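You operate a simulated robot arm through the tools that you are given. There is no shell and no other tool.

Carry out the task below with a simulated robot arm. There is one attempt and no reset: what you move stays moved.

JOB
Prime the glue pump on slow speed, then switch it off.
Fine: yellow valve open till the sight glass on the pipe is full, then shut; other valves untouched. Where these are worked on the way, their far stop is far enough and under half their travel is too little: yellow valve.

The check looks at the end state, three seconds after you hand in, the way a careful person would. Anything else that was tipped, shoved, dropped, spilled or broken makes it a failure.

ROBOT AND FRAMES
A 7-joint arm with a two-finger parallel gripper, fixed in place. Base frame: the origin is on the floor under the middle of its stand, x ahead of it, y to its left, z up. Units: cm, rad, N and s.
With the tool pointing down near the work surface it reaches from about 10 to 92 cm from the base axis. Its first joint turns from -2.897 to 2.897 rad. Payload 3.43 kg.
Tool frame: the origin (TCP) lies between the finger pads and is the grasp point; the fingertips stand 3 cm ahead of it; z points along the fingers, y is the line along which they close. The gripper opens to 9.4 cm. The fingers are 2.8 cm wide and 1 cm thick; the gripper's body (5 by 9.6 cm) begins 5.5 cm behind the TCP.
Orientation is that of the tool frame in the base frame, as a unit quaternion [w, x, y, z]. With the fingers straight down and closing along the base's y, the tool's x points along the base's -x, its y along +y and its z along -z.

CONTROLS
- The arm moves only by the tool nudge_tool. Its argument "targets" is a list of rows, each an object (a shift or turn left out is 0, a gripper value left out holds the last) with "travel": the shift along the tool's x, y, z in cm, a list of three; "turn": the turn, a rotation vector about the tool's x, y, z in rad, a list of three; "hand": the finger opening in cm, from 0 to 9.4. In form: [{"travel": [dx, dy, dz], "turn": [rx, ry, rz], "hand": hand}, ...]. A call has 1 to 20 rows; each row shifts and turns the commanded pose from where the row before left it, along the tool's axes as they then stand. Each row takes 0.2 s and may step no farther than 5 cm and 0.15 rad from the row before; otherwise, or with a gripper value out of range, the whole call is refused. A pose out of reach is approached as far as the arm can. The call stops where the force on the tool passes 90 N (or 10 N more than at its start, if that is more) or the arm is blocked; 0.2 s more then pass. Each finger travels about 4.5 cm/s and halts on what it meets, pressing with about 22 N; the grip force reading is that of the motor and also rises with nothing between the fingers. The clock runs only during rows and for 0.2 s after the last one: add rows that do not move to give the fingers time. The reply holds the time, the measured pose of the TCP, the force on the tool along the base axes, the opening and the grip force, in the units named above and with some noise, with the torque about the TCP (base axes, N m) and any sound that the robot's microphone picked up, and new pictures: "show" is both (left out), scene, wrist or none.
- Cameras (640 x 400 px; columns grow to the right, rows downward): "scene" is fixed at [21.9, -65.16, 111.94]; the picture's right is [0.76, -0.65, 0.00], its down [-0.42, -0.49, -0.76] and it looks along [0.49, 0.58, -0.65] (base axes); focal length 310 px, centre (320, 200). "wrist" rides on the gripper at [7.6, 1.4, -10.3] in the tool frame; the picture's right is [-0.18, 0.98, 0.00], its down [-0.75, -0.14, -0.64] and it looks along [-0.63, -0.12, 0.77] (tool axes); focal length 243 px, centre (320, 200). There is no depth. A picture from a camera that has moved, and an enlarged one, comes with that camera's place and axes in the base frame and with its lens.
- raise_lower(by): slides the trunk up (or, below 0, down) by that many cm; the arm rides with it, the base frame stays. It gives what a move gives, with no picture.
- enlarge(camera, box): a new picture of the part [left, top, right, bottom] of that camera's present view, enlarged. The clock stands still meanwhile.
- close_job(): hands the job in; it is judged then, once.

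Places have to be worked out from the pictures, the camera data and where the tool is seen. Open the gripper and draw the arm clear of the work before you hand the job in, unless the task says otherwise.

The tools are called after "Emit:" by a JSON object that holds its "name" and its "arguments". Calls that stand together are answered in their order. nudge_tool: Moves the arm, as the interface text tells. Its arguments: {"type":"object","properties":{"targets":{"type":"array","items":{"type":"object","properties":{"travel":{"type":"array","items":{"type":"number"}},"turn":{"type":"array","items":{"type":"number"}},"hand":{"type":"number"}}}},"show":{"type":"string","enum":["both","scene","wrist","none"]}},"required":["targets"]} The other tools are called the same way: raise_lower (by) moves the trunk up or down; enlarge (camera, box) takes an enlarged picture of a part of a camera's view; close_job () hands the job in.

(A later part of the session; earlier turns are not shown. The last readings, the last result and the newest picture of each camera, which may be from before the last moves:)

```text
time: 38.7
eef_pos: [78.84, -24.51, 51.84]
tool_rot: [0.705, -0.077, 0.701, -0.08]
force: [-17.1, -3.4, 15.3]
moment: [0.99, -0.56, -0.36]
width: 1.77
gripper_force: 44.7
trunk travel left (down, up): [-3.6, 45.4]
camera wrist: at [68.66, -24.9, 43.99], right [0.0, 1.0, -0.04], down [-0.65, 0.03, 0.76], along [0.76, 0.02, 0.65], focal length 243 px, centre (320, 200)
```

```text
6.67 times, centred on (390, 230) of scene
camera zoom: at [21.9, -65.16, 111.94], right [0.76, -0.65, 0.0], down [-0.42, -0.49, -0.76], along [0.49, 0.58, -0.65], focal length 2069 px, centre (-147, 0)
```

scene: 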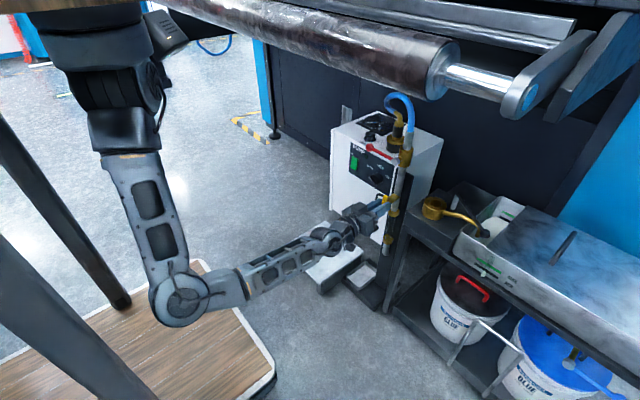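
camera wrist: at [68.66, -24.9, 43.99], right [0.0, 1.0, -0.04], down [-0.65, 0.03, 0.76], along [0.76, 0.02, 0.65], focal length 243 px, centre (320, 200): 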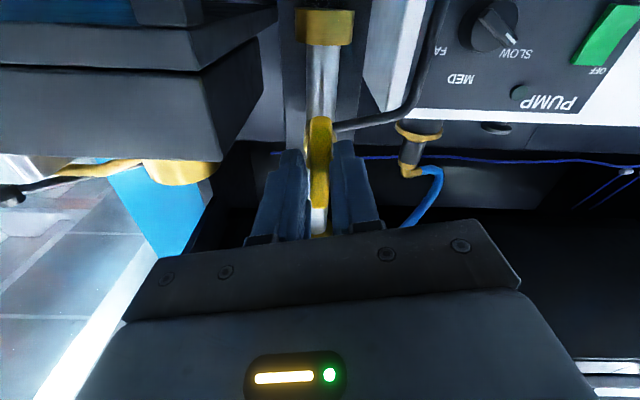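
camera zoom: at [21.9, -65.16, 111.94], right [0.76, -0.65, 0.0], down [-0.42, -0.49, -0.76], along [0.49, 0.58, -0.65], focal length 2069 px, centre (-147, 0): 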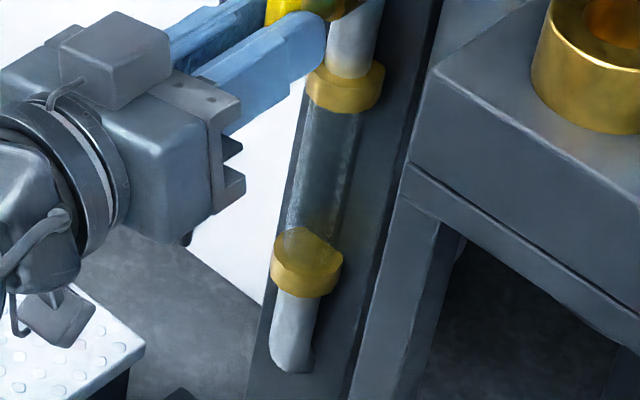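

The handle reached its open stop (torque 1 Nm, bar vertical) and the sight glass is still empty. I release, back away, straighten the roll, and move over to stand in front of the rocker switch with the fingers closed.

Emit:
{"name": "nudge_tool", "arguments": {"targets": [{"travel": [0, 0, 0], "hand": 4}, {"travel": [0, 0, 0]}, {"travel": [0, 0, 0]}, {"travel": [0, 0, -3]}, {"travel": [0, 0, -4], "turn": [0, 0, 0.11]}, {"travel": [0, 0, 0], "turn": [0, 0, 0.11]}, {"travel": [1.4, 4.43, 0], "hand": 0}, {"travel": [1.4, 4.43, 0]}, {"travel": [1.4, 4.43, 0]}, {"travel": [1.4, 4.43, 0]}, {"travel": [1.4, 4.43, 0]}, {"travel": [1.4, 4.43, 0]}, {"travel": [0, 0, 4]}, {"travel": [0, 0, 4]}, {"travel": [0, 0, 4]}, {"travel": [0, 0, 0]}]}}

Emit:
{"name": "enlarge", "arguments": {"camera": "wrist", "box": [220, 20, 440, 200]}}

Emit:
{"name": "enlarge", "arguments": {"camera": "scene", "box": [345, 140, 425, 260]}}

```text
time: 42.1
eef_pos: [84.23, 2.11, 43.58]
tool_rot: [0.709, -0.001, 0.705, -0.001]
force: [-0.1, 0.5, 0.2]
moment: [0.02, 0.0, 0.05]
width: 0.01
gripper_force: 22.0
trunk travel left (down, up): [-3.6, 45.4]
camera wrist: at [74.09, 3.37, 35.74], right [0.0, 0.98, 0.18], down [-0.65, -0.14, 0.75], along [0.76, -0.12, 0.64], focal length 243 px, centre (320, 200)
```

scene: 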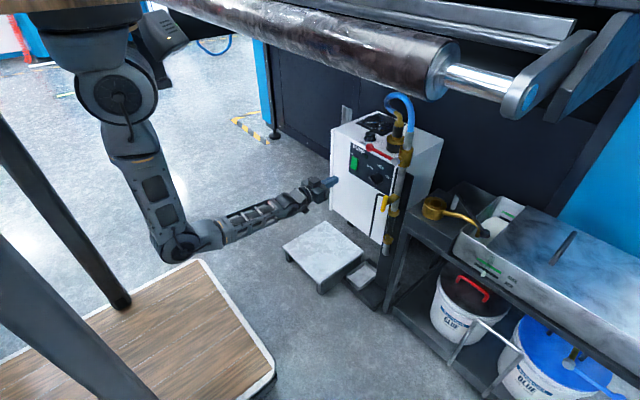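
wrist: 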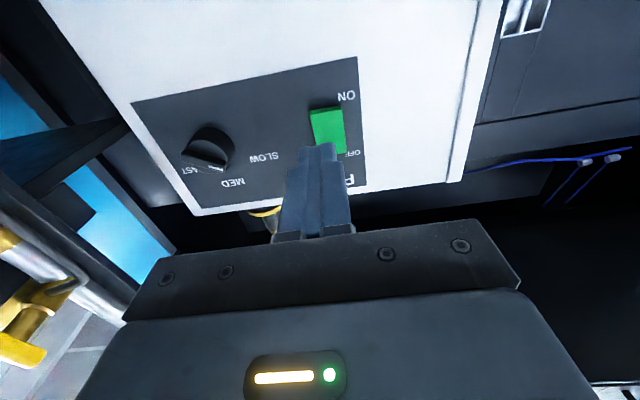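

```text
2.22 times, centred on (330, 110) of wrist
camera zoom: at [74.09, 3.37, 35.74], right [0.0, 0.98, 0.18], down [-0.65, -0.14, 0.75], along [0.76, -0.12, 0.64], focal length 539 px, centre (298, 400)
```

zoom: 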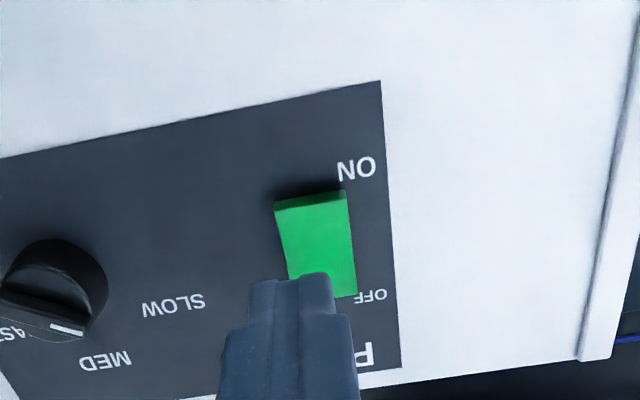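

```text
3.33 times, centred on (385, 200) of scene
camera zoom: at [21.9, -65.16, 111.94], right [0.76, -0.65, 0.0], down [-0.42, -0.49, -0.76], along [0.49, 0.58, -0.65], focal length 1034 px, centre (103, 200)
```

zoom: 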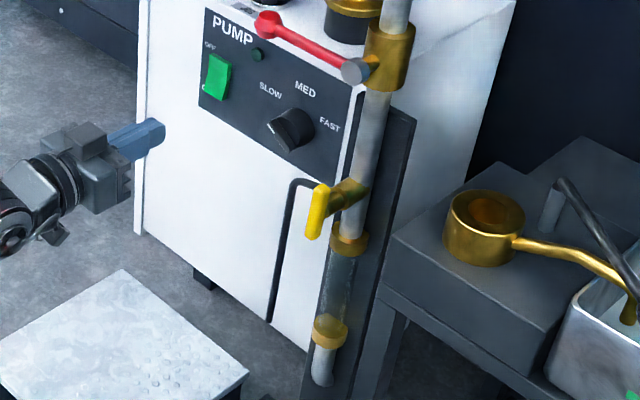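

The valve handle is vertical (open), knob on SLOW, sight glass empty, and I'm in front of the rocker's ON half (y≈2.45, z≈43.5-45.6). I advance, with the last bit in small steps, to press it.

Emit:
{"name": "nudge_tool", "arguments": {"targets": [{"travel": [0, 0.3, 3.5]}, {"travel": [0, 0, 2.5]}, {"travel": [0, 0, 0.5]}, {"travel": [0, 0, 0.4]}, {"travel": [0, 0, 0.3]}]}}

Emit:
{"name": "enlarge", "arguments": {"camera": "scene", "box": [345, 140, 425, 190]}}

Emit:
{"name": "enlarge", "arguments": {"camera": "wrist", "box": [220, 60, 440, 240]}}

```text
time: 43.3
eef_pos: [91.23, 2.31, 43.51]
tool_rot: [0.71, 0.0, 0.705, -0.002]
force: [0.0, 0.0, -0.3]
moment: [0.0, -0.02, -0.01]
width: 0.0
gripper_force: 21.8
trunk travel left (down, up): [-3.6, 45.4]
camera wrist: at [81.08, 3.63, 35.8], right [0.0, 0.98, 0.18], down [-0.65, -0.14, 0.75], along [0.76, -0.12, 0.64], focal length 243 px, centre (320, 200)
```

scene: 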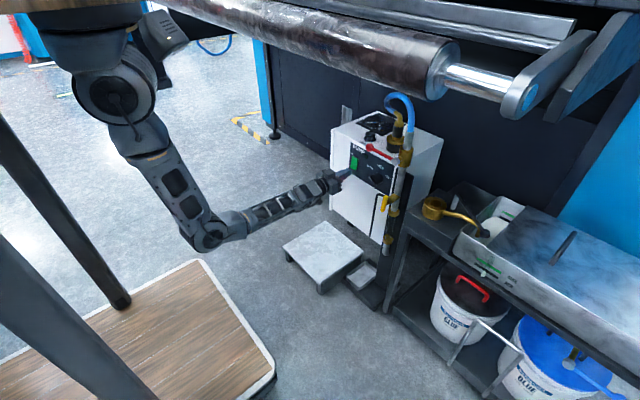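
wrist: 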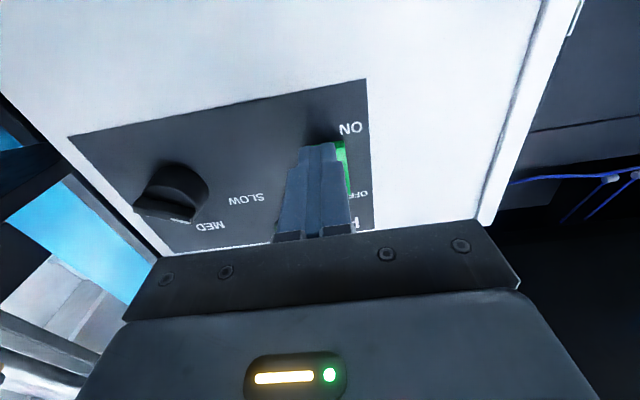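

```text
8.00 times, centred on (385, 165) of scene
camera zoom: at [21.9, -65.16, 111.94], right [0.76, -0.65, 0.0], down [-0.42, -0.49, -0.76], along [0.49, 0.58, -0.65], focal length 2482 px, centre (-200, 480)
```

zoom: 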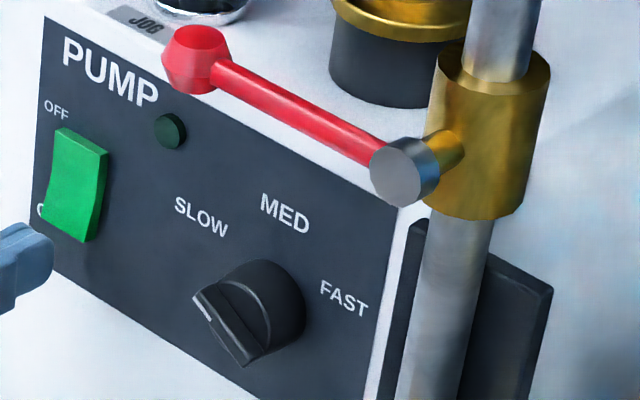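

```text
2.22 times, centred on (330, 150) of wrist
camera zoom: at [81.08, 3.63, 35.8], right [0.0, 0.98, 0.18], down [-0.65, -0.14, 0.75], along [0.76, -0.12, 0.64], focal length 539 px, centre (298, 311)
```

zoom: 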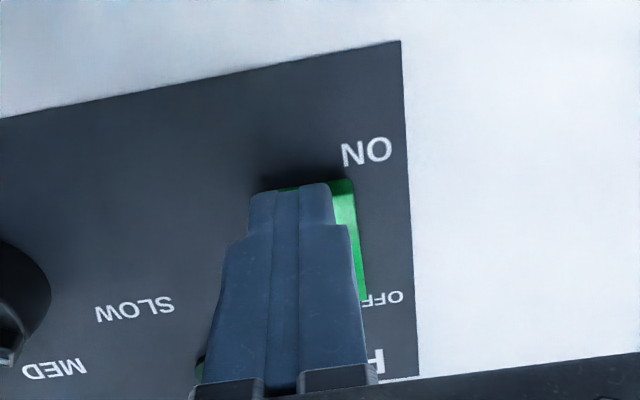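

No contact yet at tip x≈94.2. I shift 0.3 cm toward +y and press on in small steps.

Emit:
{"name": "nudge_tool", "arguments": {"targets": [{"travel": [0, 0.3, 0.2]}, {"travel": [0, 0, 0.3]}, {"travel": [0, 0, 0.3]}], "show": "wrist"}}

Emit:
{"name": "enlarge", "arguments": {"camera": "scene", "box": [345, 140, 425, 190]}}

```text
time: 44.1
eef_pos: [91.97, 2.64, 43.59]
tool_rot: [0.71, 0.0, 0.704, -0.002]
force: [0.0, 0.2, 0.0]
moment: [0.03, 0.0, 0.0]
width: 0.03
gripper_force: 22.6
trunk travel left (down, up): [-3.6, 45.4]
camera wrist: at [81.84, 3.93, 35.76], right [0.0, 0.98, 0.18], down [-0.65, -0.14, 0.75], along [0.76, -0.12, 0.64], focal length 243 px, centre (320, 200)
```

wrist: 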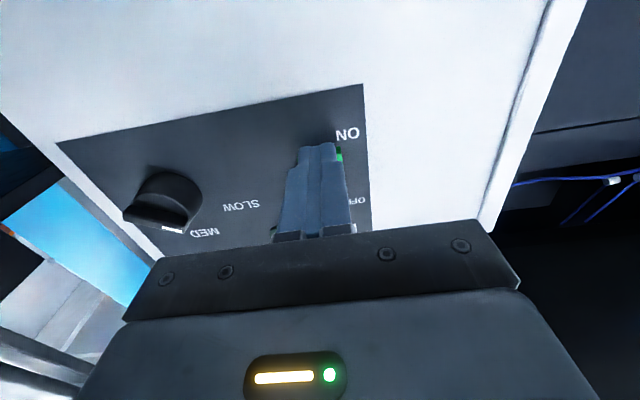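

```text
8.00 times, centred on (385, 165) of scene
camera zoom: at [21.9, -65.16, 111.94], right [0.76, -0.65, 0.0], down [-0.42, -0.49, -0.76], along [0.49, 0.58, -0.65], focal length 2482 px, centre (-200, 480)
```

zoom: 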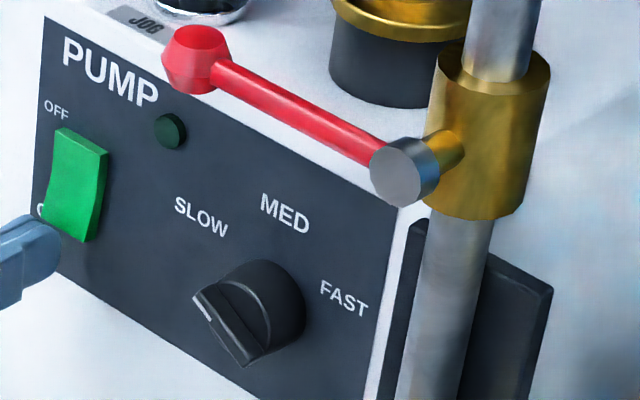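

Still no contact at tip x≈95. I keep pressing in 0.2 cm steps.

Emit:
{"name": "nudge_tool", "arguments": {"targets": [{"travel": [0, 0, 0.2]}, {"travel": [0, 0, 0.2]}, {"travel": [0, 0, 0.2]}], "show": "wrist"}}

Emit:
{"name": "enlarge", "arguments": {"camera": "scene", "box": [345, 140, 425, 190]}}

```text
time: 44.9
eef_pos: [92.66, 2.67, 43.38]
tool_rot: [0.709, 0.001, 0.705, -0.002]
force: [-0.5, 0.0, 0.4]
moment: [0.03, 0.01, 0.0]
width: 0.02
gripper_force: 22.2
trunk travel left (down, up): [-3.6, 45.4]
camera wrist: at [82.47, 3.89, 35.74], right [0.0, 0.98, 0.18], down [-0.65, -0.14, 0.75], along [0.76, -0.12, 0.64], focal length 243 px, centre (320, 200)
```

wrist: 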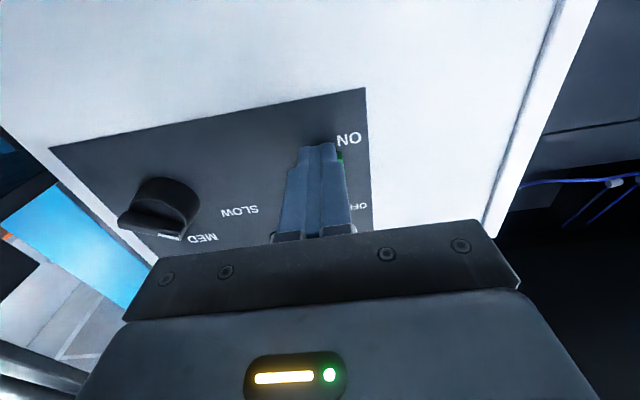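

```text
8.00 times, centred on (385, 165) of scene
camera zoom: at [21.9, -65.16, 111.94], right [0.76, -0.65, 0.0], down [-0.42, -0.49, -0.76], along [0.49, 0.58, -0.65], focal length 2482 px, centre (-200, 480)
```

zoom: 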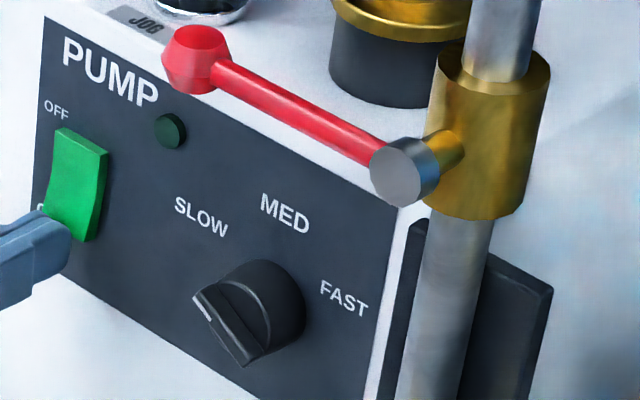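

Still free at tip x≈95.7; the finger looks slightly low, so I raise 0.5 cm and continue in 0.2 cm steps.

Emit:
{"name": "nudge_tool", "arguments": {"targets": [{"travel": [-0.5, 0, 0]}, {"travel": [0, 0, 0.2]}, {"travel": [0, 0, 0.2]}], "show": "wrist"}}

Emit:
{"name": "enlarge", "arguments": {"camera": "scene", "box": [345, 140, 425, 190]}}

Emit:
{"name": "enlarge", "arguments": {"camera": "wrist", "box": [270, 100, 390, 220]}}

```text
time: 45.7
eef_pos: [93.11, 2.57, 44.09]
tool_rot: [0.709, 0.0, 0.705, -0.002]
force: [-0.4, 0.7, -0.1]
moment: [0.01, 0.01, -0.02]
width: 0.0
gripper_force: 21.9
trunk travel left (down, up): [-3.6, 45.4]
camera wrist: at [82.85, 3.94, 36.28], right [0.0, 0.98, 0.18], down [-0.65, -0.14, 0.75], along [0.76, -0.12, 0.64], focal length 243 px, centre (320, 200)
```

wrist: 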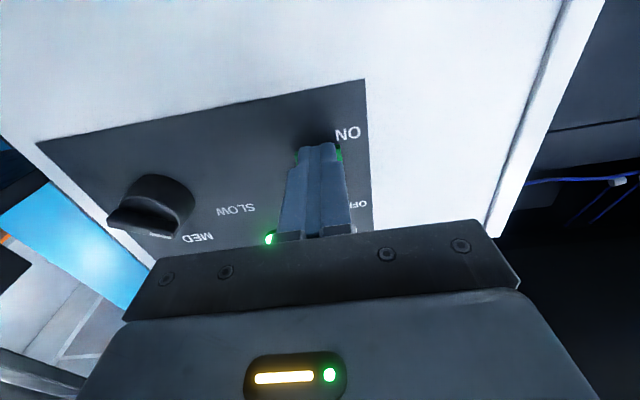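

```text
8.00 times, centred on (385, 165) of scene
camera zoom: at [21.9, -65.16, 111.94], right [0.76, -0.65, 0.0], down [-0.42, -0.49, -0.76], along [0.49, 0.58, -0.65], focal length 2482 px, centre (-200, 480)
```

zoom: 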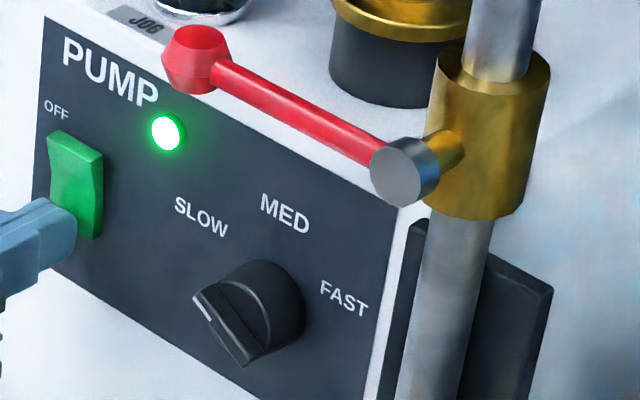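

```text
3.33 times, centred on (330, 160) of wrist
camera zoom: at [82.85, 3.94, 36.28], right [0.0, 0.98, 0.18], down [-0.65, -0.14, 0.75], along [0.76, -0.12, 0.64], focal length 809 px, centre (287, 333)
```

zoom: 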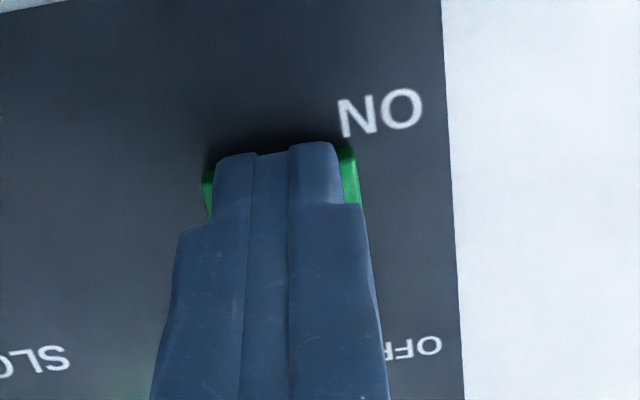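

The lamp lit: the pump is on. I retreat at once and travel back to in front of the valve handle with open fingers, checking the glass on arrival.

Emit:
{"name": "nudge_tool", "arguments": {"targets": [{"travel": [0, 0, -4.8]}, {"travel": [-1, -2, -4.2], "hand": 4}, {"travel": [-1.2, -3, -3.5]}, {"travel": [-1.2, -4, -2.5]}, {"travel": [-1.2, -4.5, -1.5]}, {"travel": [-1.2, -4.6, -1]}, {"travel": [-1.1, -4.7, -0.6]}, {"travel": [-1.0, -4.4, 0]}]}}

Emit:
{"name": "enlarge", "arguments": {"camera": "scene", "box": [345, 140, 425, 260]}}

Emit:
{"name": "enlarge", "arguments": {"camera": "scene", "box": [370, 200, 410, 260]}}

```text
time: 47.5
eef_pos: [74.81, -24.84, 51.81]
tool_rot: [0.71, -0.001, 0.704, -0.001]
force: [-0.9, 0.9, -0.4]
moment: [0.0, -0.02, -0.04]
width: 3.99
gripper_force: 0.1
trunk travel left (down, up): [-3.6, 45.4]
camera wrist: at [64.62, -23.38, 44.15], right [0.0, 0.98, 0.18], down [-0.65, -0.14, 0.75], along [0.76, -0.12, 0.64], focal length 243 px, centre (320, 200)
```

scene: 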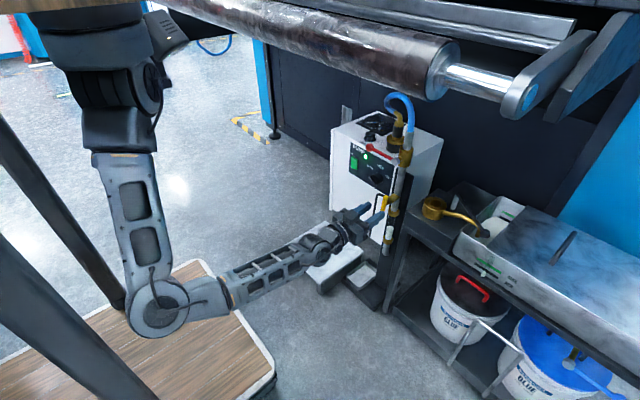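
wrist: 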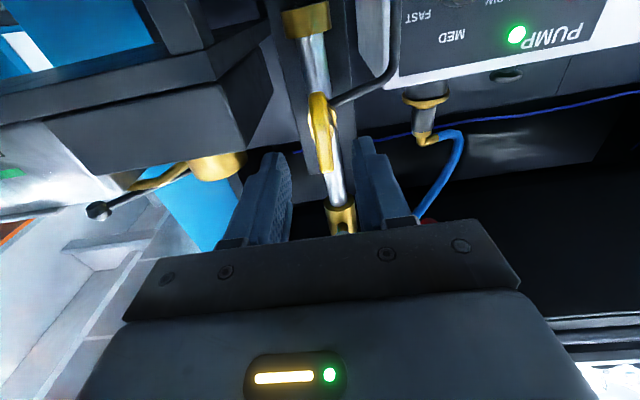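

```text
3.33 times, centred on (385, 200) of scene
camera zoom: at [21.9, -65.16, 111.94], right [0.76, -0.65, 0.0], down [-0.42, -0.49, -0.76], along [0.49, 0.58, -0.65], focal length 1034 px, centre (103, 200)
```

zoom: 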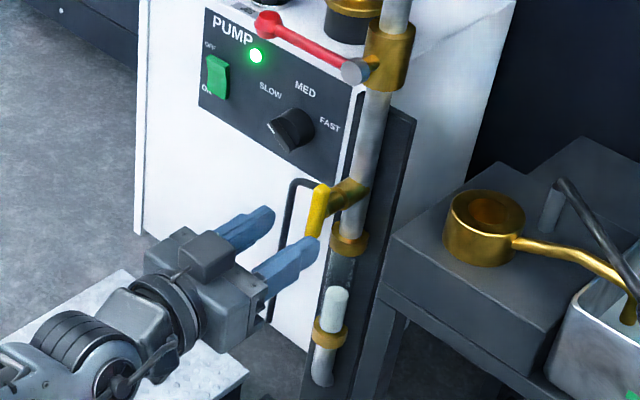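

```text
6.67 times, centred on (390, 230) of scene
camera zoom: at [21.9, -65.16, 111.94], right [0.76, -0.65, 0.0], down [-0.42, -0.49, -0.76], along [0.49, 0.58, -0.65], focal length 2069 px, centre (-147, 0)
```

zoom: 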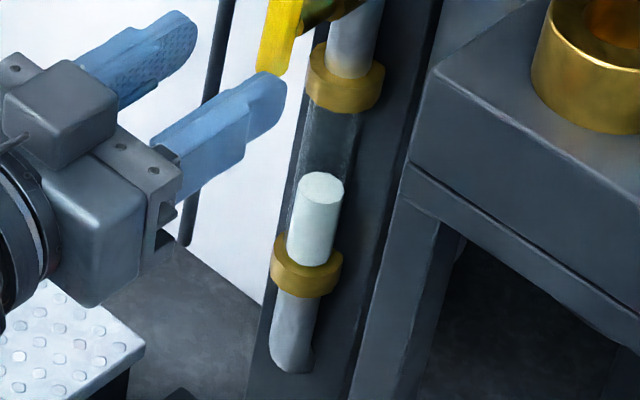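

The glass is already about half full after ~2 s, so full at about t≈49.5. I move in and grip the handle now.

Emit:
{"name": "nudge_tool", "arguments": {"targets": [{"travel": [-0.1, 0.2, 2.5]}, {"travel": [0, 0, 1.65], "hand": 0.5}, {"travel": [0, 0, 0]}, {"travel": [0, 0, 0]}]}}

Emit:
{"name": "enlarge", "arguments": {"camera": "scene", "box": [370, 190, 410, 250]}}

```text
time: 48.5
eef_pos: [78.84, -24.56, 52.12]
tool_rot: [0.709, 0.001, 0.705, -0.003]
force: [-7.6, -9.2, 1.5]
moment: [0.01, 0.32, -0.2]
width: 1.77
gripper_force: 43.5
trunk travel left (down, up): [-3.6, 45.4]
camera wrist: at [68.67, -23.17, 44.3], right [0.0, 0.98, 0.18], down [-0.65, -0.14, 0.75], along [0.76, -0.12, 0.64], focal length 243 px, centre (320, 200)
```

scene: 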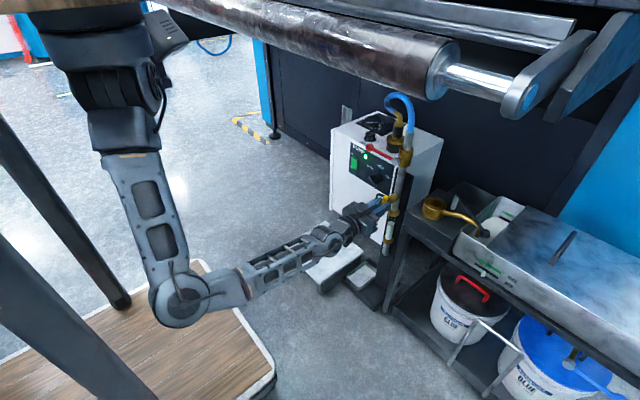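
wrist: 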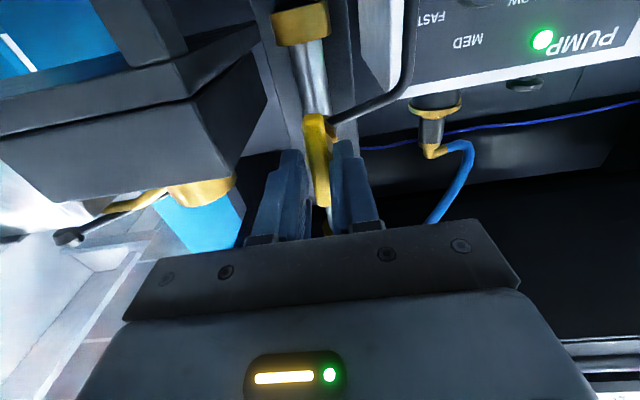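

```text
6.67 times, centred on (390, 220) of scene
camera zoom: at [21.9, -65.16, 111.94], right [0.76, -0.65, 0.0], down [-0.42, -0.49, -0.76], along [0.49, 0.58, -0.65], focal length 2069 px, centre (-147, 67)
```

zoom: 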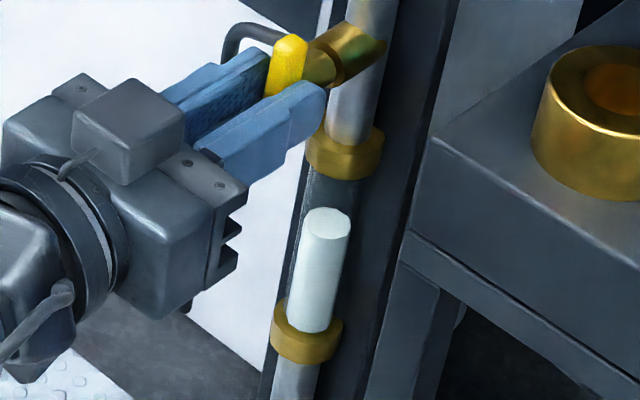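

Level is ~70% and rising ~20% per second. I hold for about 1 s and look again.

Emit:
{"name": "nudge_tool", "arguments": {"targets": [{"travel": [0, 0, 0]}, {"travel": [0, 0, 0]}, {"travel": [0, 0, 0]}, {"travel": [0, 0, 0]}], "show": "scene"}}

Emit:
{"name": "enlarge", "arguments": {"camera": "scene", "box": [370, 190, 410, 250]}}

```text
time: 49.5
eef_pos: [78.87, -24.57, 51.85]
tool_rot: [0.709, 0.001, 0.705, -0.003]
force: [-8.8, -20.5, -0.4]
moment: [-0.03, 0.34, -0.62]
width: 1.75
gripper_force: 45.2
trunk travel left (down, up): [-3.6, 45.4]
```

scene: 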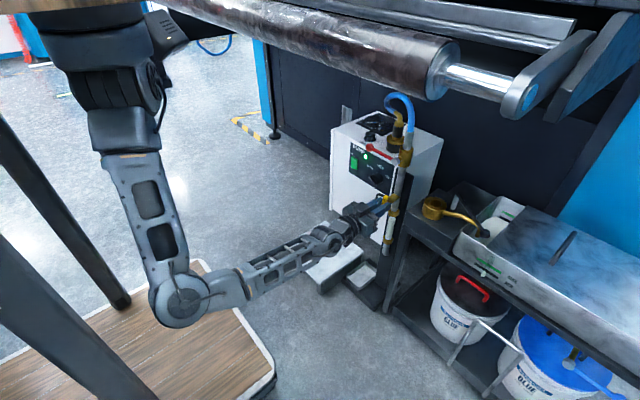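

```text
6.67 times, centred on (390, 220) of scene
camera zoom: at [21.9, -65.16, 111.94], right [0.76, -0.65, 0.0], down [-0.42, -0.49, -0.76], along [0.49, 0.58, -0.65], focal length 2069 px, centre (-147, 67)
```

zoom: 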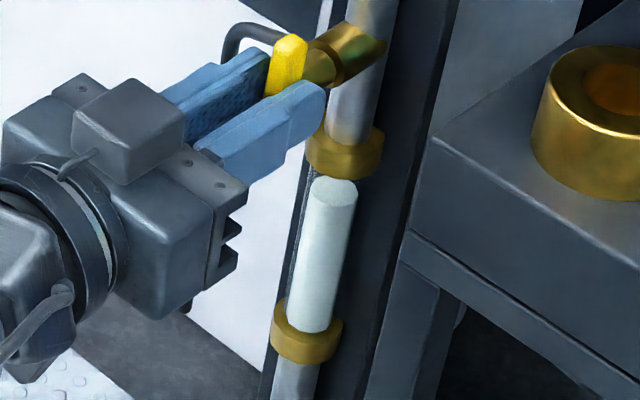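

About 90% now. I hold another ~0.6 s and check.

Emit:
{"name": "nudge_tool", "arguments": {"targets": [{"travel": [0, 0, 0]}, {"travel": [0, 0, 0]}], "show": "none"}}

Emit:
{"name": "enlarge", "arguments": {"camera": "scene", "box": [370, 190, 410, 250]}}

```text
time: 50.1
eef_pos: [78.87, -24.46, 52.08]
tool_rot: [0.709, 0.001, 0.705, -0.003]
force: [-10.8, -25.9, 0.0]
moment: [0.02, 0.09, -0.73]
width: 1.77
gripper_force: 45.5
trunk travel left (down, up): [-3.6, 45.4]
```

```text
6.67 times, centred on (390, 220) of scene
camera zoom: at [21.9, -65.16, 111.94], right [0.76, -0.65, 0.0], down [-0.42, -0.49, -0.76], along [0.49, 0.58, -0.65], focal length 2069 px, centre (-147, 67)
```

zoom: 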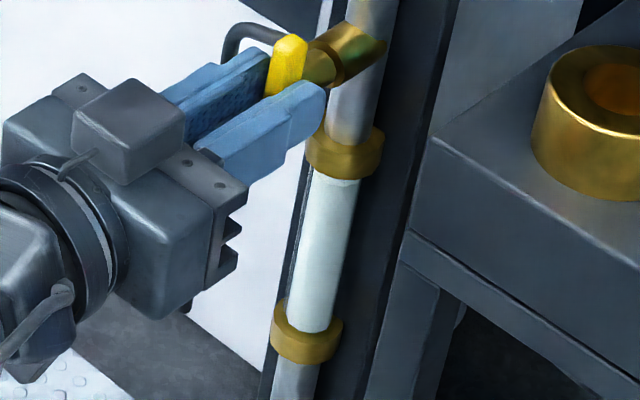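

The glass is now essentially full (glue up to the upper collar). I close the valve immediately by turning clockwise.

Emit:
{"name": "nudge_tool", "arguments": {"targets": [{"turn": [0, 0, 0.15]}, {"turn": [0, 0, 0.15]}, {"turn": [0, 0, 0.15]}, {"turn": [0, 0, 0.15]}, {"turn": [0, 0, 0.15]}, {"turn": [0, 0, 0.15]}, {"turn": [0, 0, 0.15]}, {"turn": [0, 0, 0.15]}, {"turn": [0, 0, 0.15]}, {"turn": [0, 0, 0.15]}]}}

Emit:
{"name": "enlarge", "arguments": {"camera": "scene", "box": [370, 190, 410, 250]}}

Emit:
{"name": "enlarge", "arguments": {"camera": "scene", "box": [350, 175, 420, 225]}}

```text
time: 52.3
eef_pos: [78.87, -24.48, 51.92]
tool_rot: [0.52, 0.482, 0.515, 0.481]
force: [-19.0, -27.6, -7.5]
moment: [-0.01, 0.23, -0.89]
width: 1.79
gripper_force: 44.8
trunk travel left (down, up): [-3.6, 45.4]
camera wrist: at [68.67, -16.88, 52.75], right [-0.01, -0.11, 0.99], down [-0.64, -0.76, -0.09], along [0.76, -0.64, -0.07], focal length 243 px, centre (320, 200)
```

scene: 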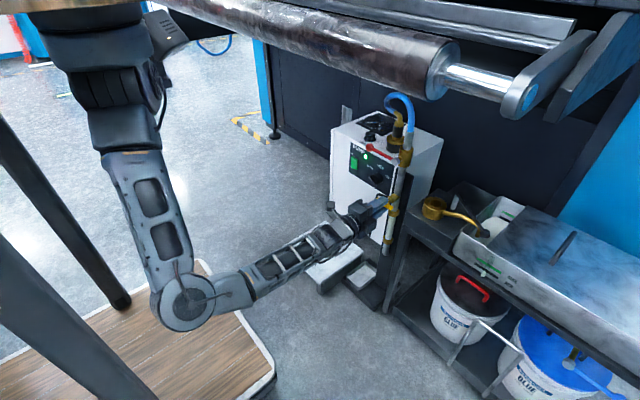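
wrist: 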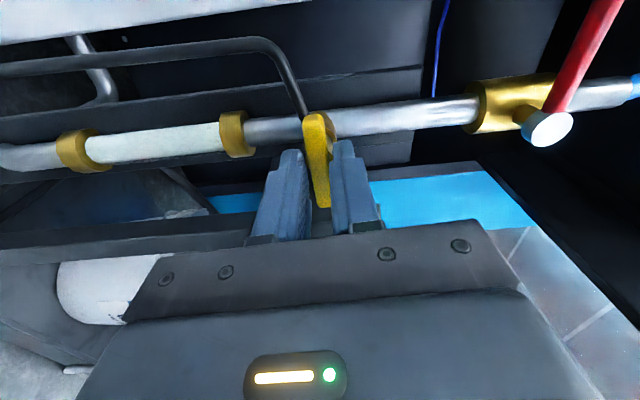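

```text
6.67 times, centred on (390, 220) of scene
camera zoom: at [21.9, -65.16, 111.94], right [0.76, -0.65, 0.0], down [-0.42, -0.49, -0.76], along [0.49, 0.58, -0.65], focal length 2069 px, centre (-147, 67)
```

zoom: 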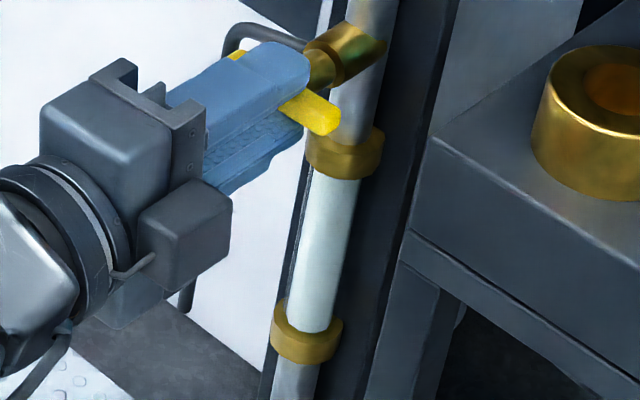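

```text
8.00 times, centred on (385, 200) of scene
camera zoom: at [21.9, -65.16, 111.94], right [0.76, -0.65, 0.0], down [-0.42, -0.49, -0.76], along [0.49, 0.58, -0.65], focal length 2482 px, centre (-200, 200)
```

zoom: 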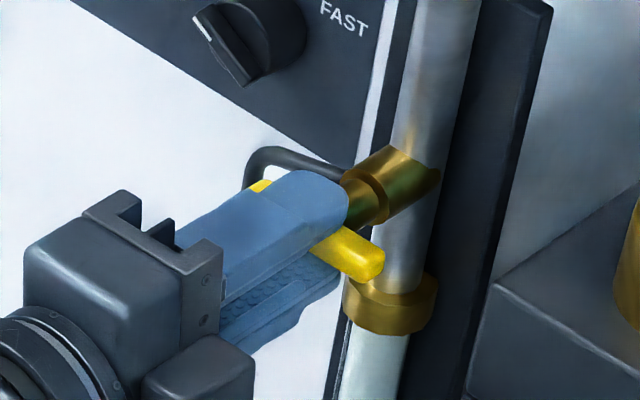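

The glass is full to the collar and the handle is nearly horizontal. I turn the last bit until the closed stop is felt.

Emit:
{"name": "nudge_tool", "arguments": {"targets": [{"turn": [0, 0, 0.08]}, {"turn": [0, 0, 0.08]}, {"turn": [0, 0, 0.07]}]}}

Emit:
{"name": "enlarge", "arguments": {"camera": "scene", "box": [350, 175, 420, 225]}}

Emit:
{"name": "enlarge", "arguments": {"camera": "wrist", "box": [40, 60, 420, 240]}}

```text
time: 53.1
eef_pos: [78.94, -24.26, 52.02]
tool_rot: [0.461, 0.536, 0.458, 0.539]
force: [-17.1, -17.6, -5.6]
moment: [-0.13, 0.07, -0.52]
width: 1.77
gripper_force: 45.1
trunk travel left (down, up): [-3.6, 45.4]
camera wrist: at [68.69, -17.12, 54.49], right [-0.01, -0.34, 0.94], down [-0.64, -0.72, -0.26], along [0.77, -0.61, -0.21], focal length 243 px, centre (320, 200)
```

scene: 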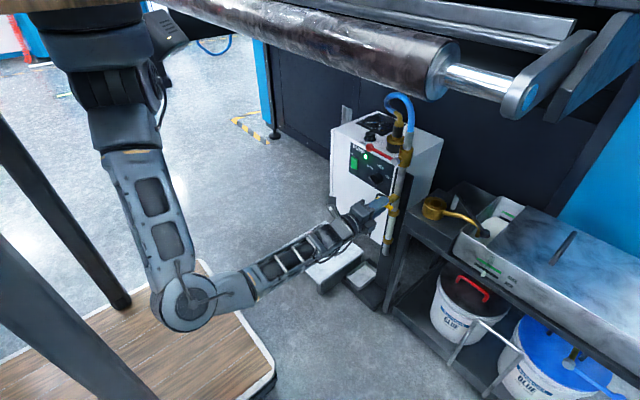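
wrist: 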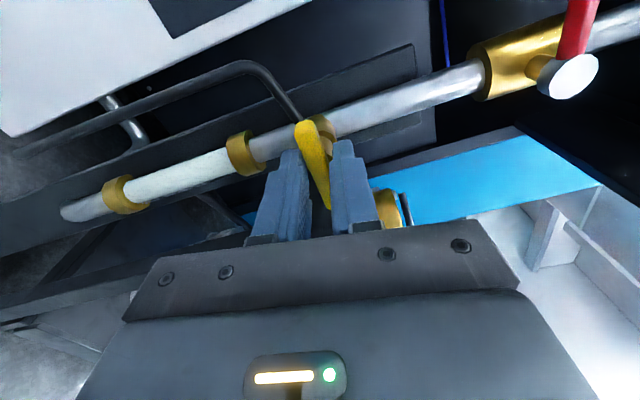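

```text
8.00 times, centred on (385, 200) of scene
camera zoom: at [21.9, -65.16, 111.94], right [0.76, -0.65, 0.0], down [-0.42, -0.49, -0.76], along [0.49, 0.58, -0.65], focal length 2482 px, centre (-200, 200)
```

zoom: 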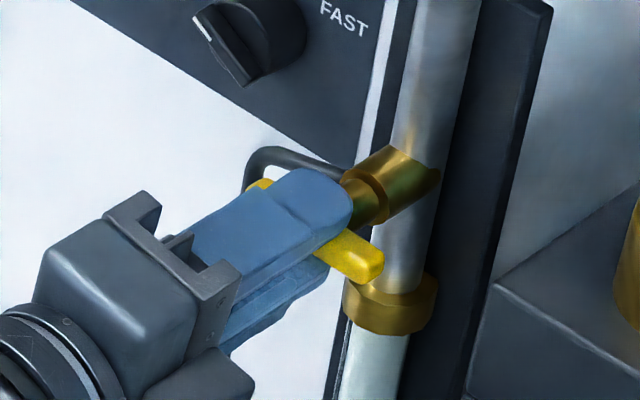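

```text
1.68 times, centred on (230, 150) of wrist
camera zoom: at [68.69, -17.12, 54.49], right [-0.01, -0.34, 0.94], down [-0.64, -0.72, -0.26], along [0.77, -0.61, -0.21], focal length 409 px, centre (472, 284)
```

zoom: 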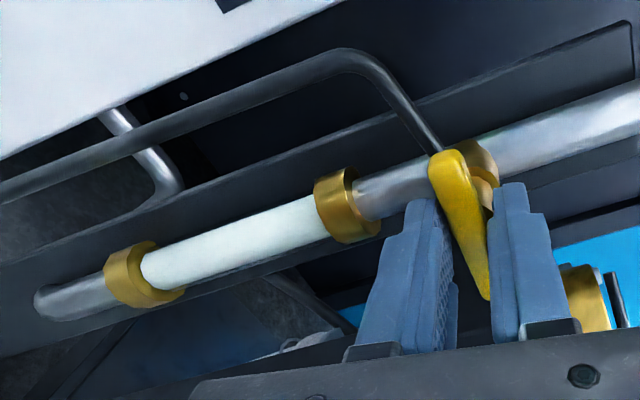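

The glass is completely white up to the collar. Torque is only starting; I turn a bit more to be sure it's at the closed stop.

Emit:
{"name": "nudge_tool", "arguments": {"targets": [{"turn": [0, 0, 0.06]}, {"turn": [0, 0, 0.06]}]}}

Emit:
{"name": "enlarge", "arguments": {"camera": "scene", "box": [350, 175, 420, 225]}}

```text
time: 53.7
eef_pos: [79.07, -24.36, 52.03]
tool_rot: [0.428, 0.562, 0.425, 0.566]
force: [-13.5, -9.2, -5.3]
moment: [-1.64, 0.38, -0.29]
width: 1.91
gripper_force: 44.6
trunk travel left (down, up): [-3.6, 45.4]
camera wrist: at [68.7, -17.43, 55.33], right [-0.01, -0.44, 0.9], down [-0.64, -0.69, -0.34], along [0.77, -0.58, -0.28], focal length 243 px, centre (320, 200)
```

scene: 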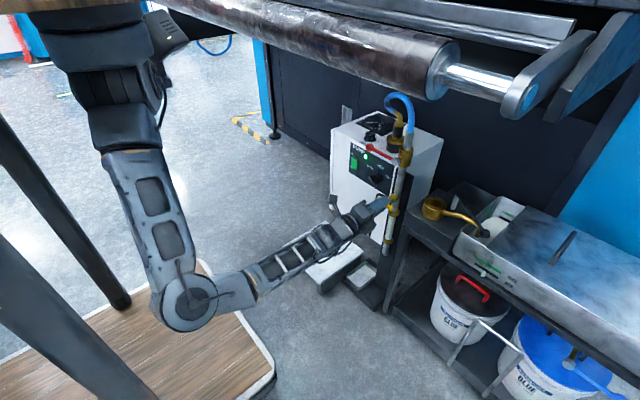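
wrist: 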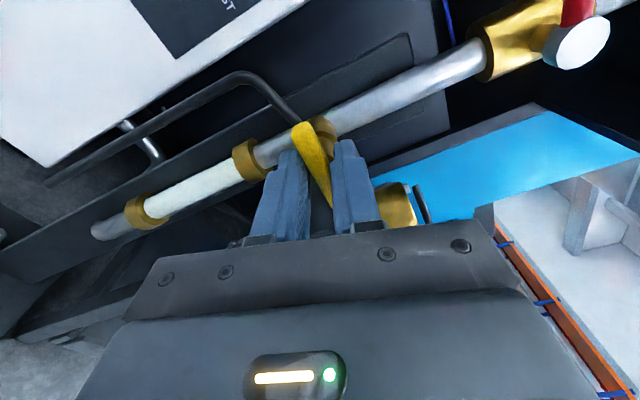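

```text
8.00 times, centred on (385, 200) of scene
camera zoom: at [21.9, -65.16, 111.94], right [0.76, -0.65, 0.0], down [-0.42, -0.49, -0.76], along [0.49, 0.58, -0.65], focal length 2482 px, centre (-200, 200)
```

zoom: 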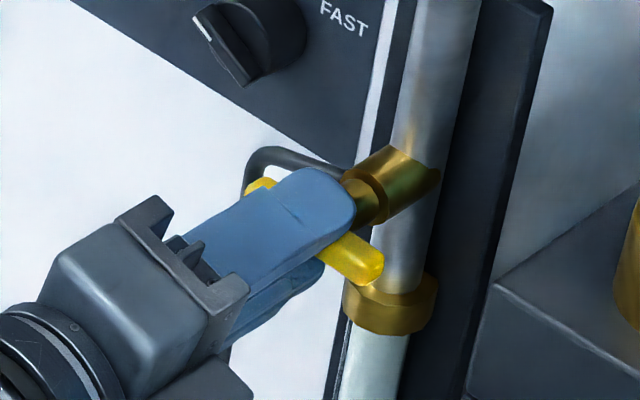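

Torque −1.6 Nm: firmly at the closed stop. I release, back off straight, level the roll and go to stand before the rocker's OFF (upper) half with closed fingers.

Emit:
{"name": "nudge_tool", "arguments": {"targets": [{"travel": [0, 0, 0], "hand": 4}, {"travel": [0, 0, 0]}, {"travel": [0, 0, 0]}, {"travel": [0, 0, -3]}, {"travel": [0, 0, -4], "turn": [0, 0, -0.138]}, {"travel": [0, 0, 0], "turn": [0, 0, -0.138]}, {"travel": [4.48, -0.8, 0], "hand": 0}, {"travel": [4.48, -0.8, 0]}, {"travel": [4.48, -0.8, 0]}, {"travel": [4.48, -0.8, 0]}, {"travel": [4.48, -0.8, 0]}, {"travel": [4.48, -0.8, 0]}, {"travel": [0, 0, 4]}, {"travel": [0, 0, 4]}, {"travel": [0, 0, 4]}, {"travel": [0, 0, 0]}]}}

Emit:
{"name": "enlarge", "arguments": {"camera": "scene", "box": [345, 140, 425, 260]}}

Emit:
{"name": "enlarge", "arguments": {"camera": "wrist", "box": [220, 20, 440, 200]}}

Emit:
{"name": "enlarge", "arguments": {"camera": "scene", "box": [365, 180, 425, 260]}}

```text
time: 57.1
eef_pos: [83.84, 2.44, 47.27]
tool_rot: [0.502, 0.498, 0.499, 0.502]
force: [0.4, 0.2, -0.5]
moment: [-0.03, -0.02, 0.01]
width: 0.0
gripper_force: 21.7
trunk travel left (down, up): [-3.6, 45.4]
camera wrist: at [73.64, 9.98, 48.45], right [-0.01, -0.18, 0.98], down [-0.64, -0.75, -0.14], along [0.77, -0.63, -0.11], focal length 243 px, centre (320, 200)
```

scene: 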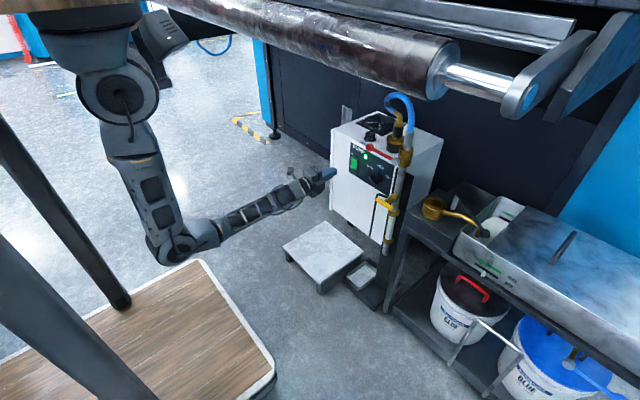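
wrist: 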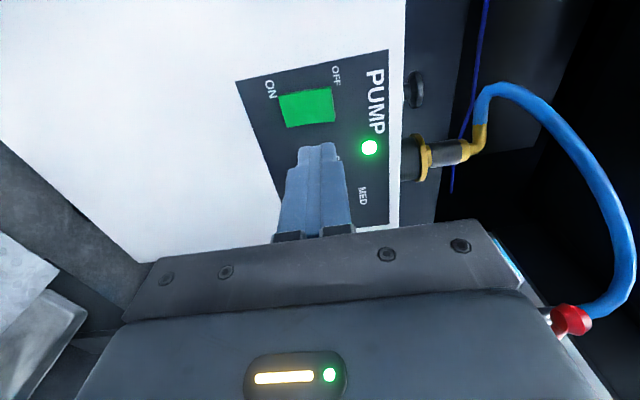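

```text
3.33 times, centred on (385, 200) of scene
camera zoom: at [21.9, -65.16, 111.94], right [0.76, -0.65, 0.0], down [-0.42, -0.49, -0.76], along [0.49, 0.58, -0.65], focal length 1034 px, centre (103, 200)
```

zoom: 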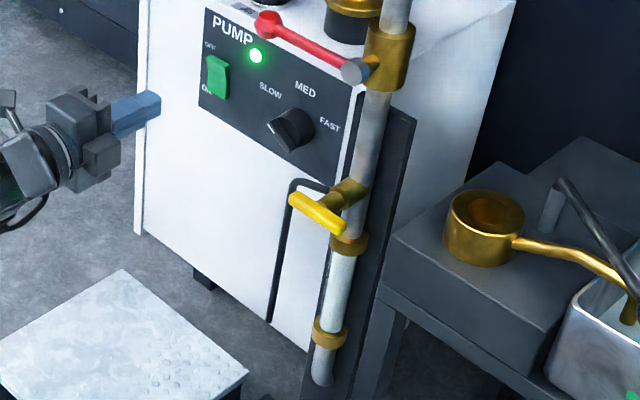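

```text
2.22 times, centred on (330, 110) of wrist
camera zoom: at [73.64, 9.98, 48.45], right [-0.01, -0.18, 0.98], down [-0.64, -0.75, -0.14], along [0.77, -0.63, -0.11], focal length 539 px, centre (298, 400)
```

zoom: 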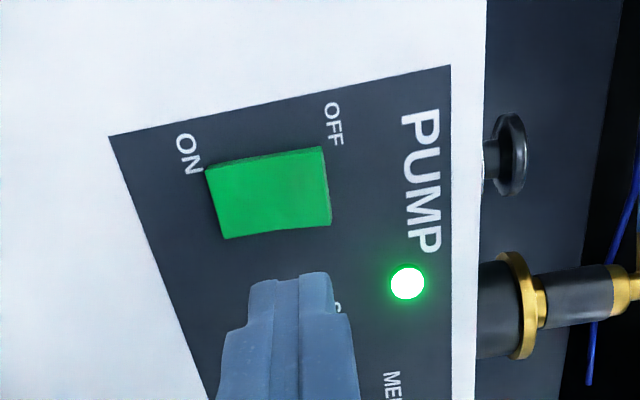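

```text
5.00 times, centred on (395, 220) of scene
camera zoom: at [21.9, -65.16, 111.94], right [0.76, -0.65, 0.0], down [-0.42, -0.49, -0.76], along [0.49, 0.58, -0.65], focal length 1552 px, centre (-55, 100)
```

zoom: 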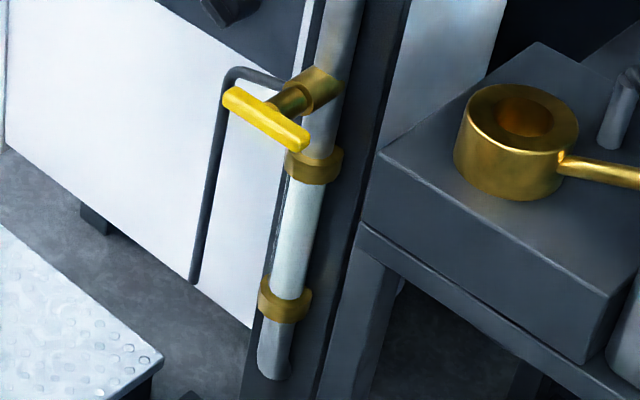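

Valve is back in its closed position and the glass is full; lamp still on. I press the rocker's OFF half (z≈47.2) now.

Emit:
{"name": "nudge_tool", "arguments": {"targets": [{"travel": [0, 0, 3.5]}, {"travel": [0, 0, 3.2]}, {"travel": [0, 0, 1.3]}, {"travel": [0, 0, 0.3]}, {"travel": [0, 0, 0.3]}, {"travel": [0, 0, 0.3]}]}}

Emit:
{"name": "enlarge", "arguments": {"camera": "scene", "box": [345, 140, 425, 190]}}

Emit:
{"name": "enlarge", "arguments": {"camera": "wrist", "box": [240, 80, 420, 220]}}

```text
time: 58.5
eef_pos: [92.78, 2.48, 47.34]
tool_rot: [0.502, 0.499, 0.498, 0.501]
force: [-1.6, -0.2, 1.3]
moment: [0.0, -0.01, 0.03]
width: 0.0
gripper_force: 21.7
trunk travel left (down, up): [-3.6, 45.4]
camera wrist: at [82.66, 10.03, 48.56], right [-0.01, -0.18, 0.98], down [-0.64, -0.75, -0.14], along [0.77, -0.63, -0.11], focal length 243 px, centre (320, 200)
```

scene: 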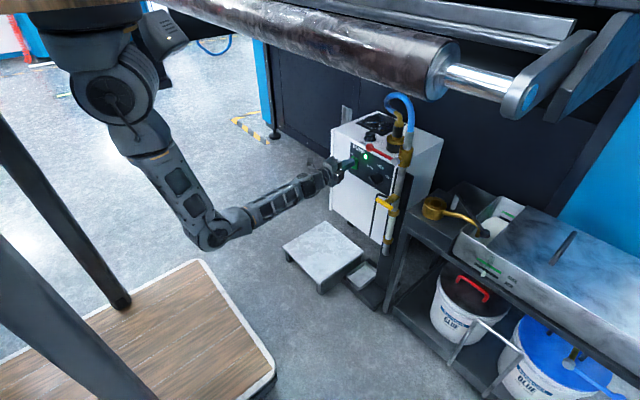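
wrist: 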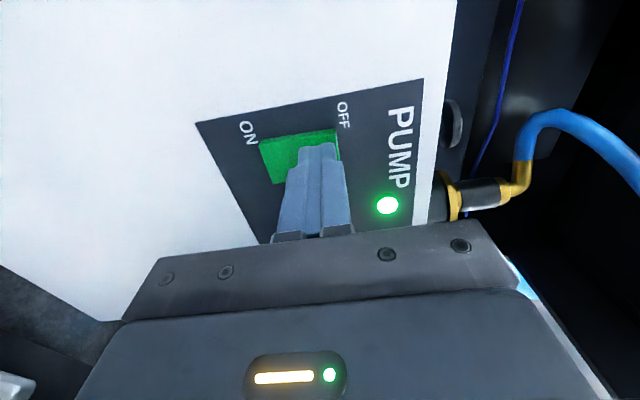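

```text
8.00 times, centred on (385, 165) of scene
camera zoom: at [21.9, -65.16, 111.94], right [0.76, -0.65, 0.0], down [-0.42, -0.49, -0.76], along [0.49, 0.58, -0.65], focal length 2482 px, centre (-200, 480)
```

zoom: 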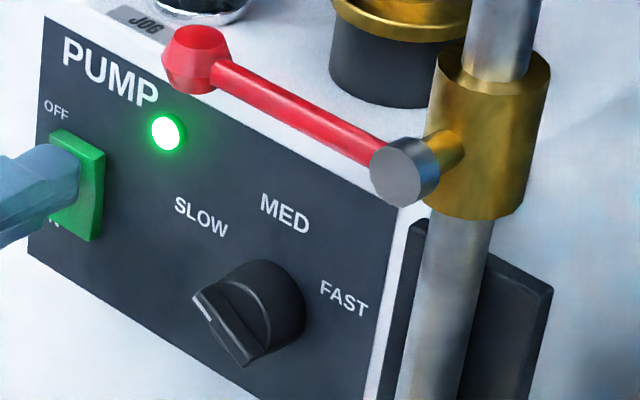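

```text
2.86 times, centred on (330, 150) of wrist
camera zoom: at [82.66, 10.03, 48.56], right [-0.01, -0.18, 0.98], down [-0.64, -0.75, -0.14], along [0.77, -0.63, -0.11], focal length 693 px, centre (291, 343)
```

zoom: 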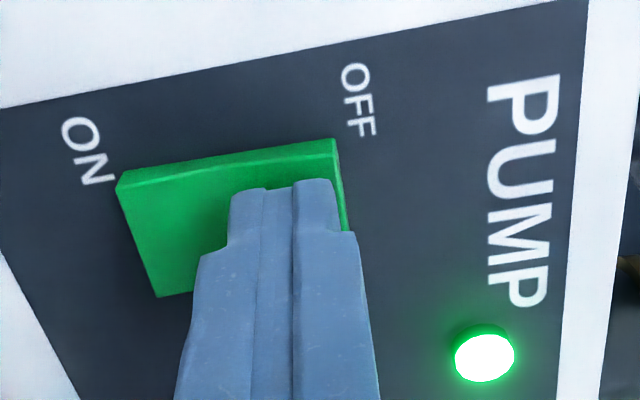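

The tip is on the OFF half just at contact. I press further in 0.2 cm steps.

Emit:
{"name": "nudge_tool", "arguments": {"targets": [{"travel": [0, 0, 0.2]}, {"travel": [0, 0, 0.2]}]}}

Emit:
{"name": "enlarge", "arguments": {"camera": "scene", "box": [345, 140, 425, 190]}}

```text
time: 59.1
eef_pos: [93.04, 2.59, 47.37]
tool_rot: [0.502, 0.5, 0.497, 0.501]
force: [-90.7, -6.5, 21.0]
moment: [-0.03, 0.22, 0.05]
width: 0.0
gripper_force: 22.0
trunk travel left (down, up): [-3.6, 45.4]
camera wrist: at [82.84, 10.04, 48.64], right [-0.01, -0.19, 0.98], down [-0.64, -0.75, -0.15], along [0.76, -0.63, -0.11], focal length 243 px, centre (320, 200)
```

scene: 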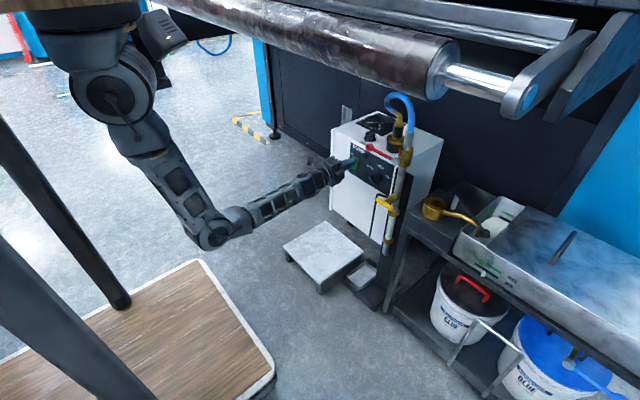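
wrist: 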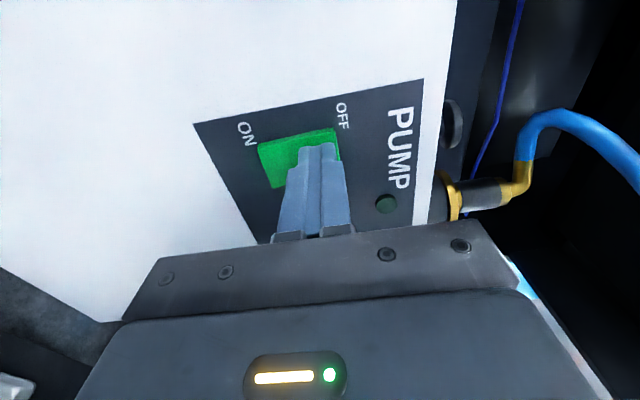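

```text
8.00 times, centred on (385, 165) of scene
camera zoom: at [21.9, -65.16, 111.94], right [0.76, -0.65, 0.0], down [-0.42, -0.49, -0.76], along [0.49, 0.58, -0.65], focal length 2482 px, centre (-200, 480)
```

zoom: 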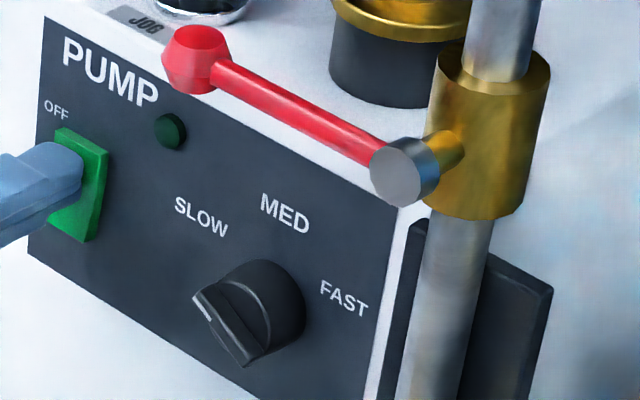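

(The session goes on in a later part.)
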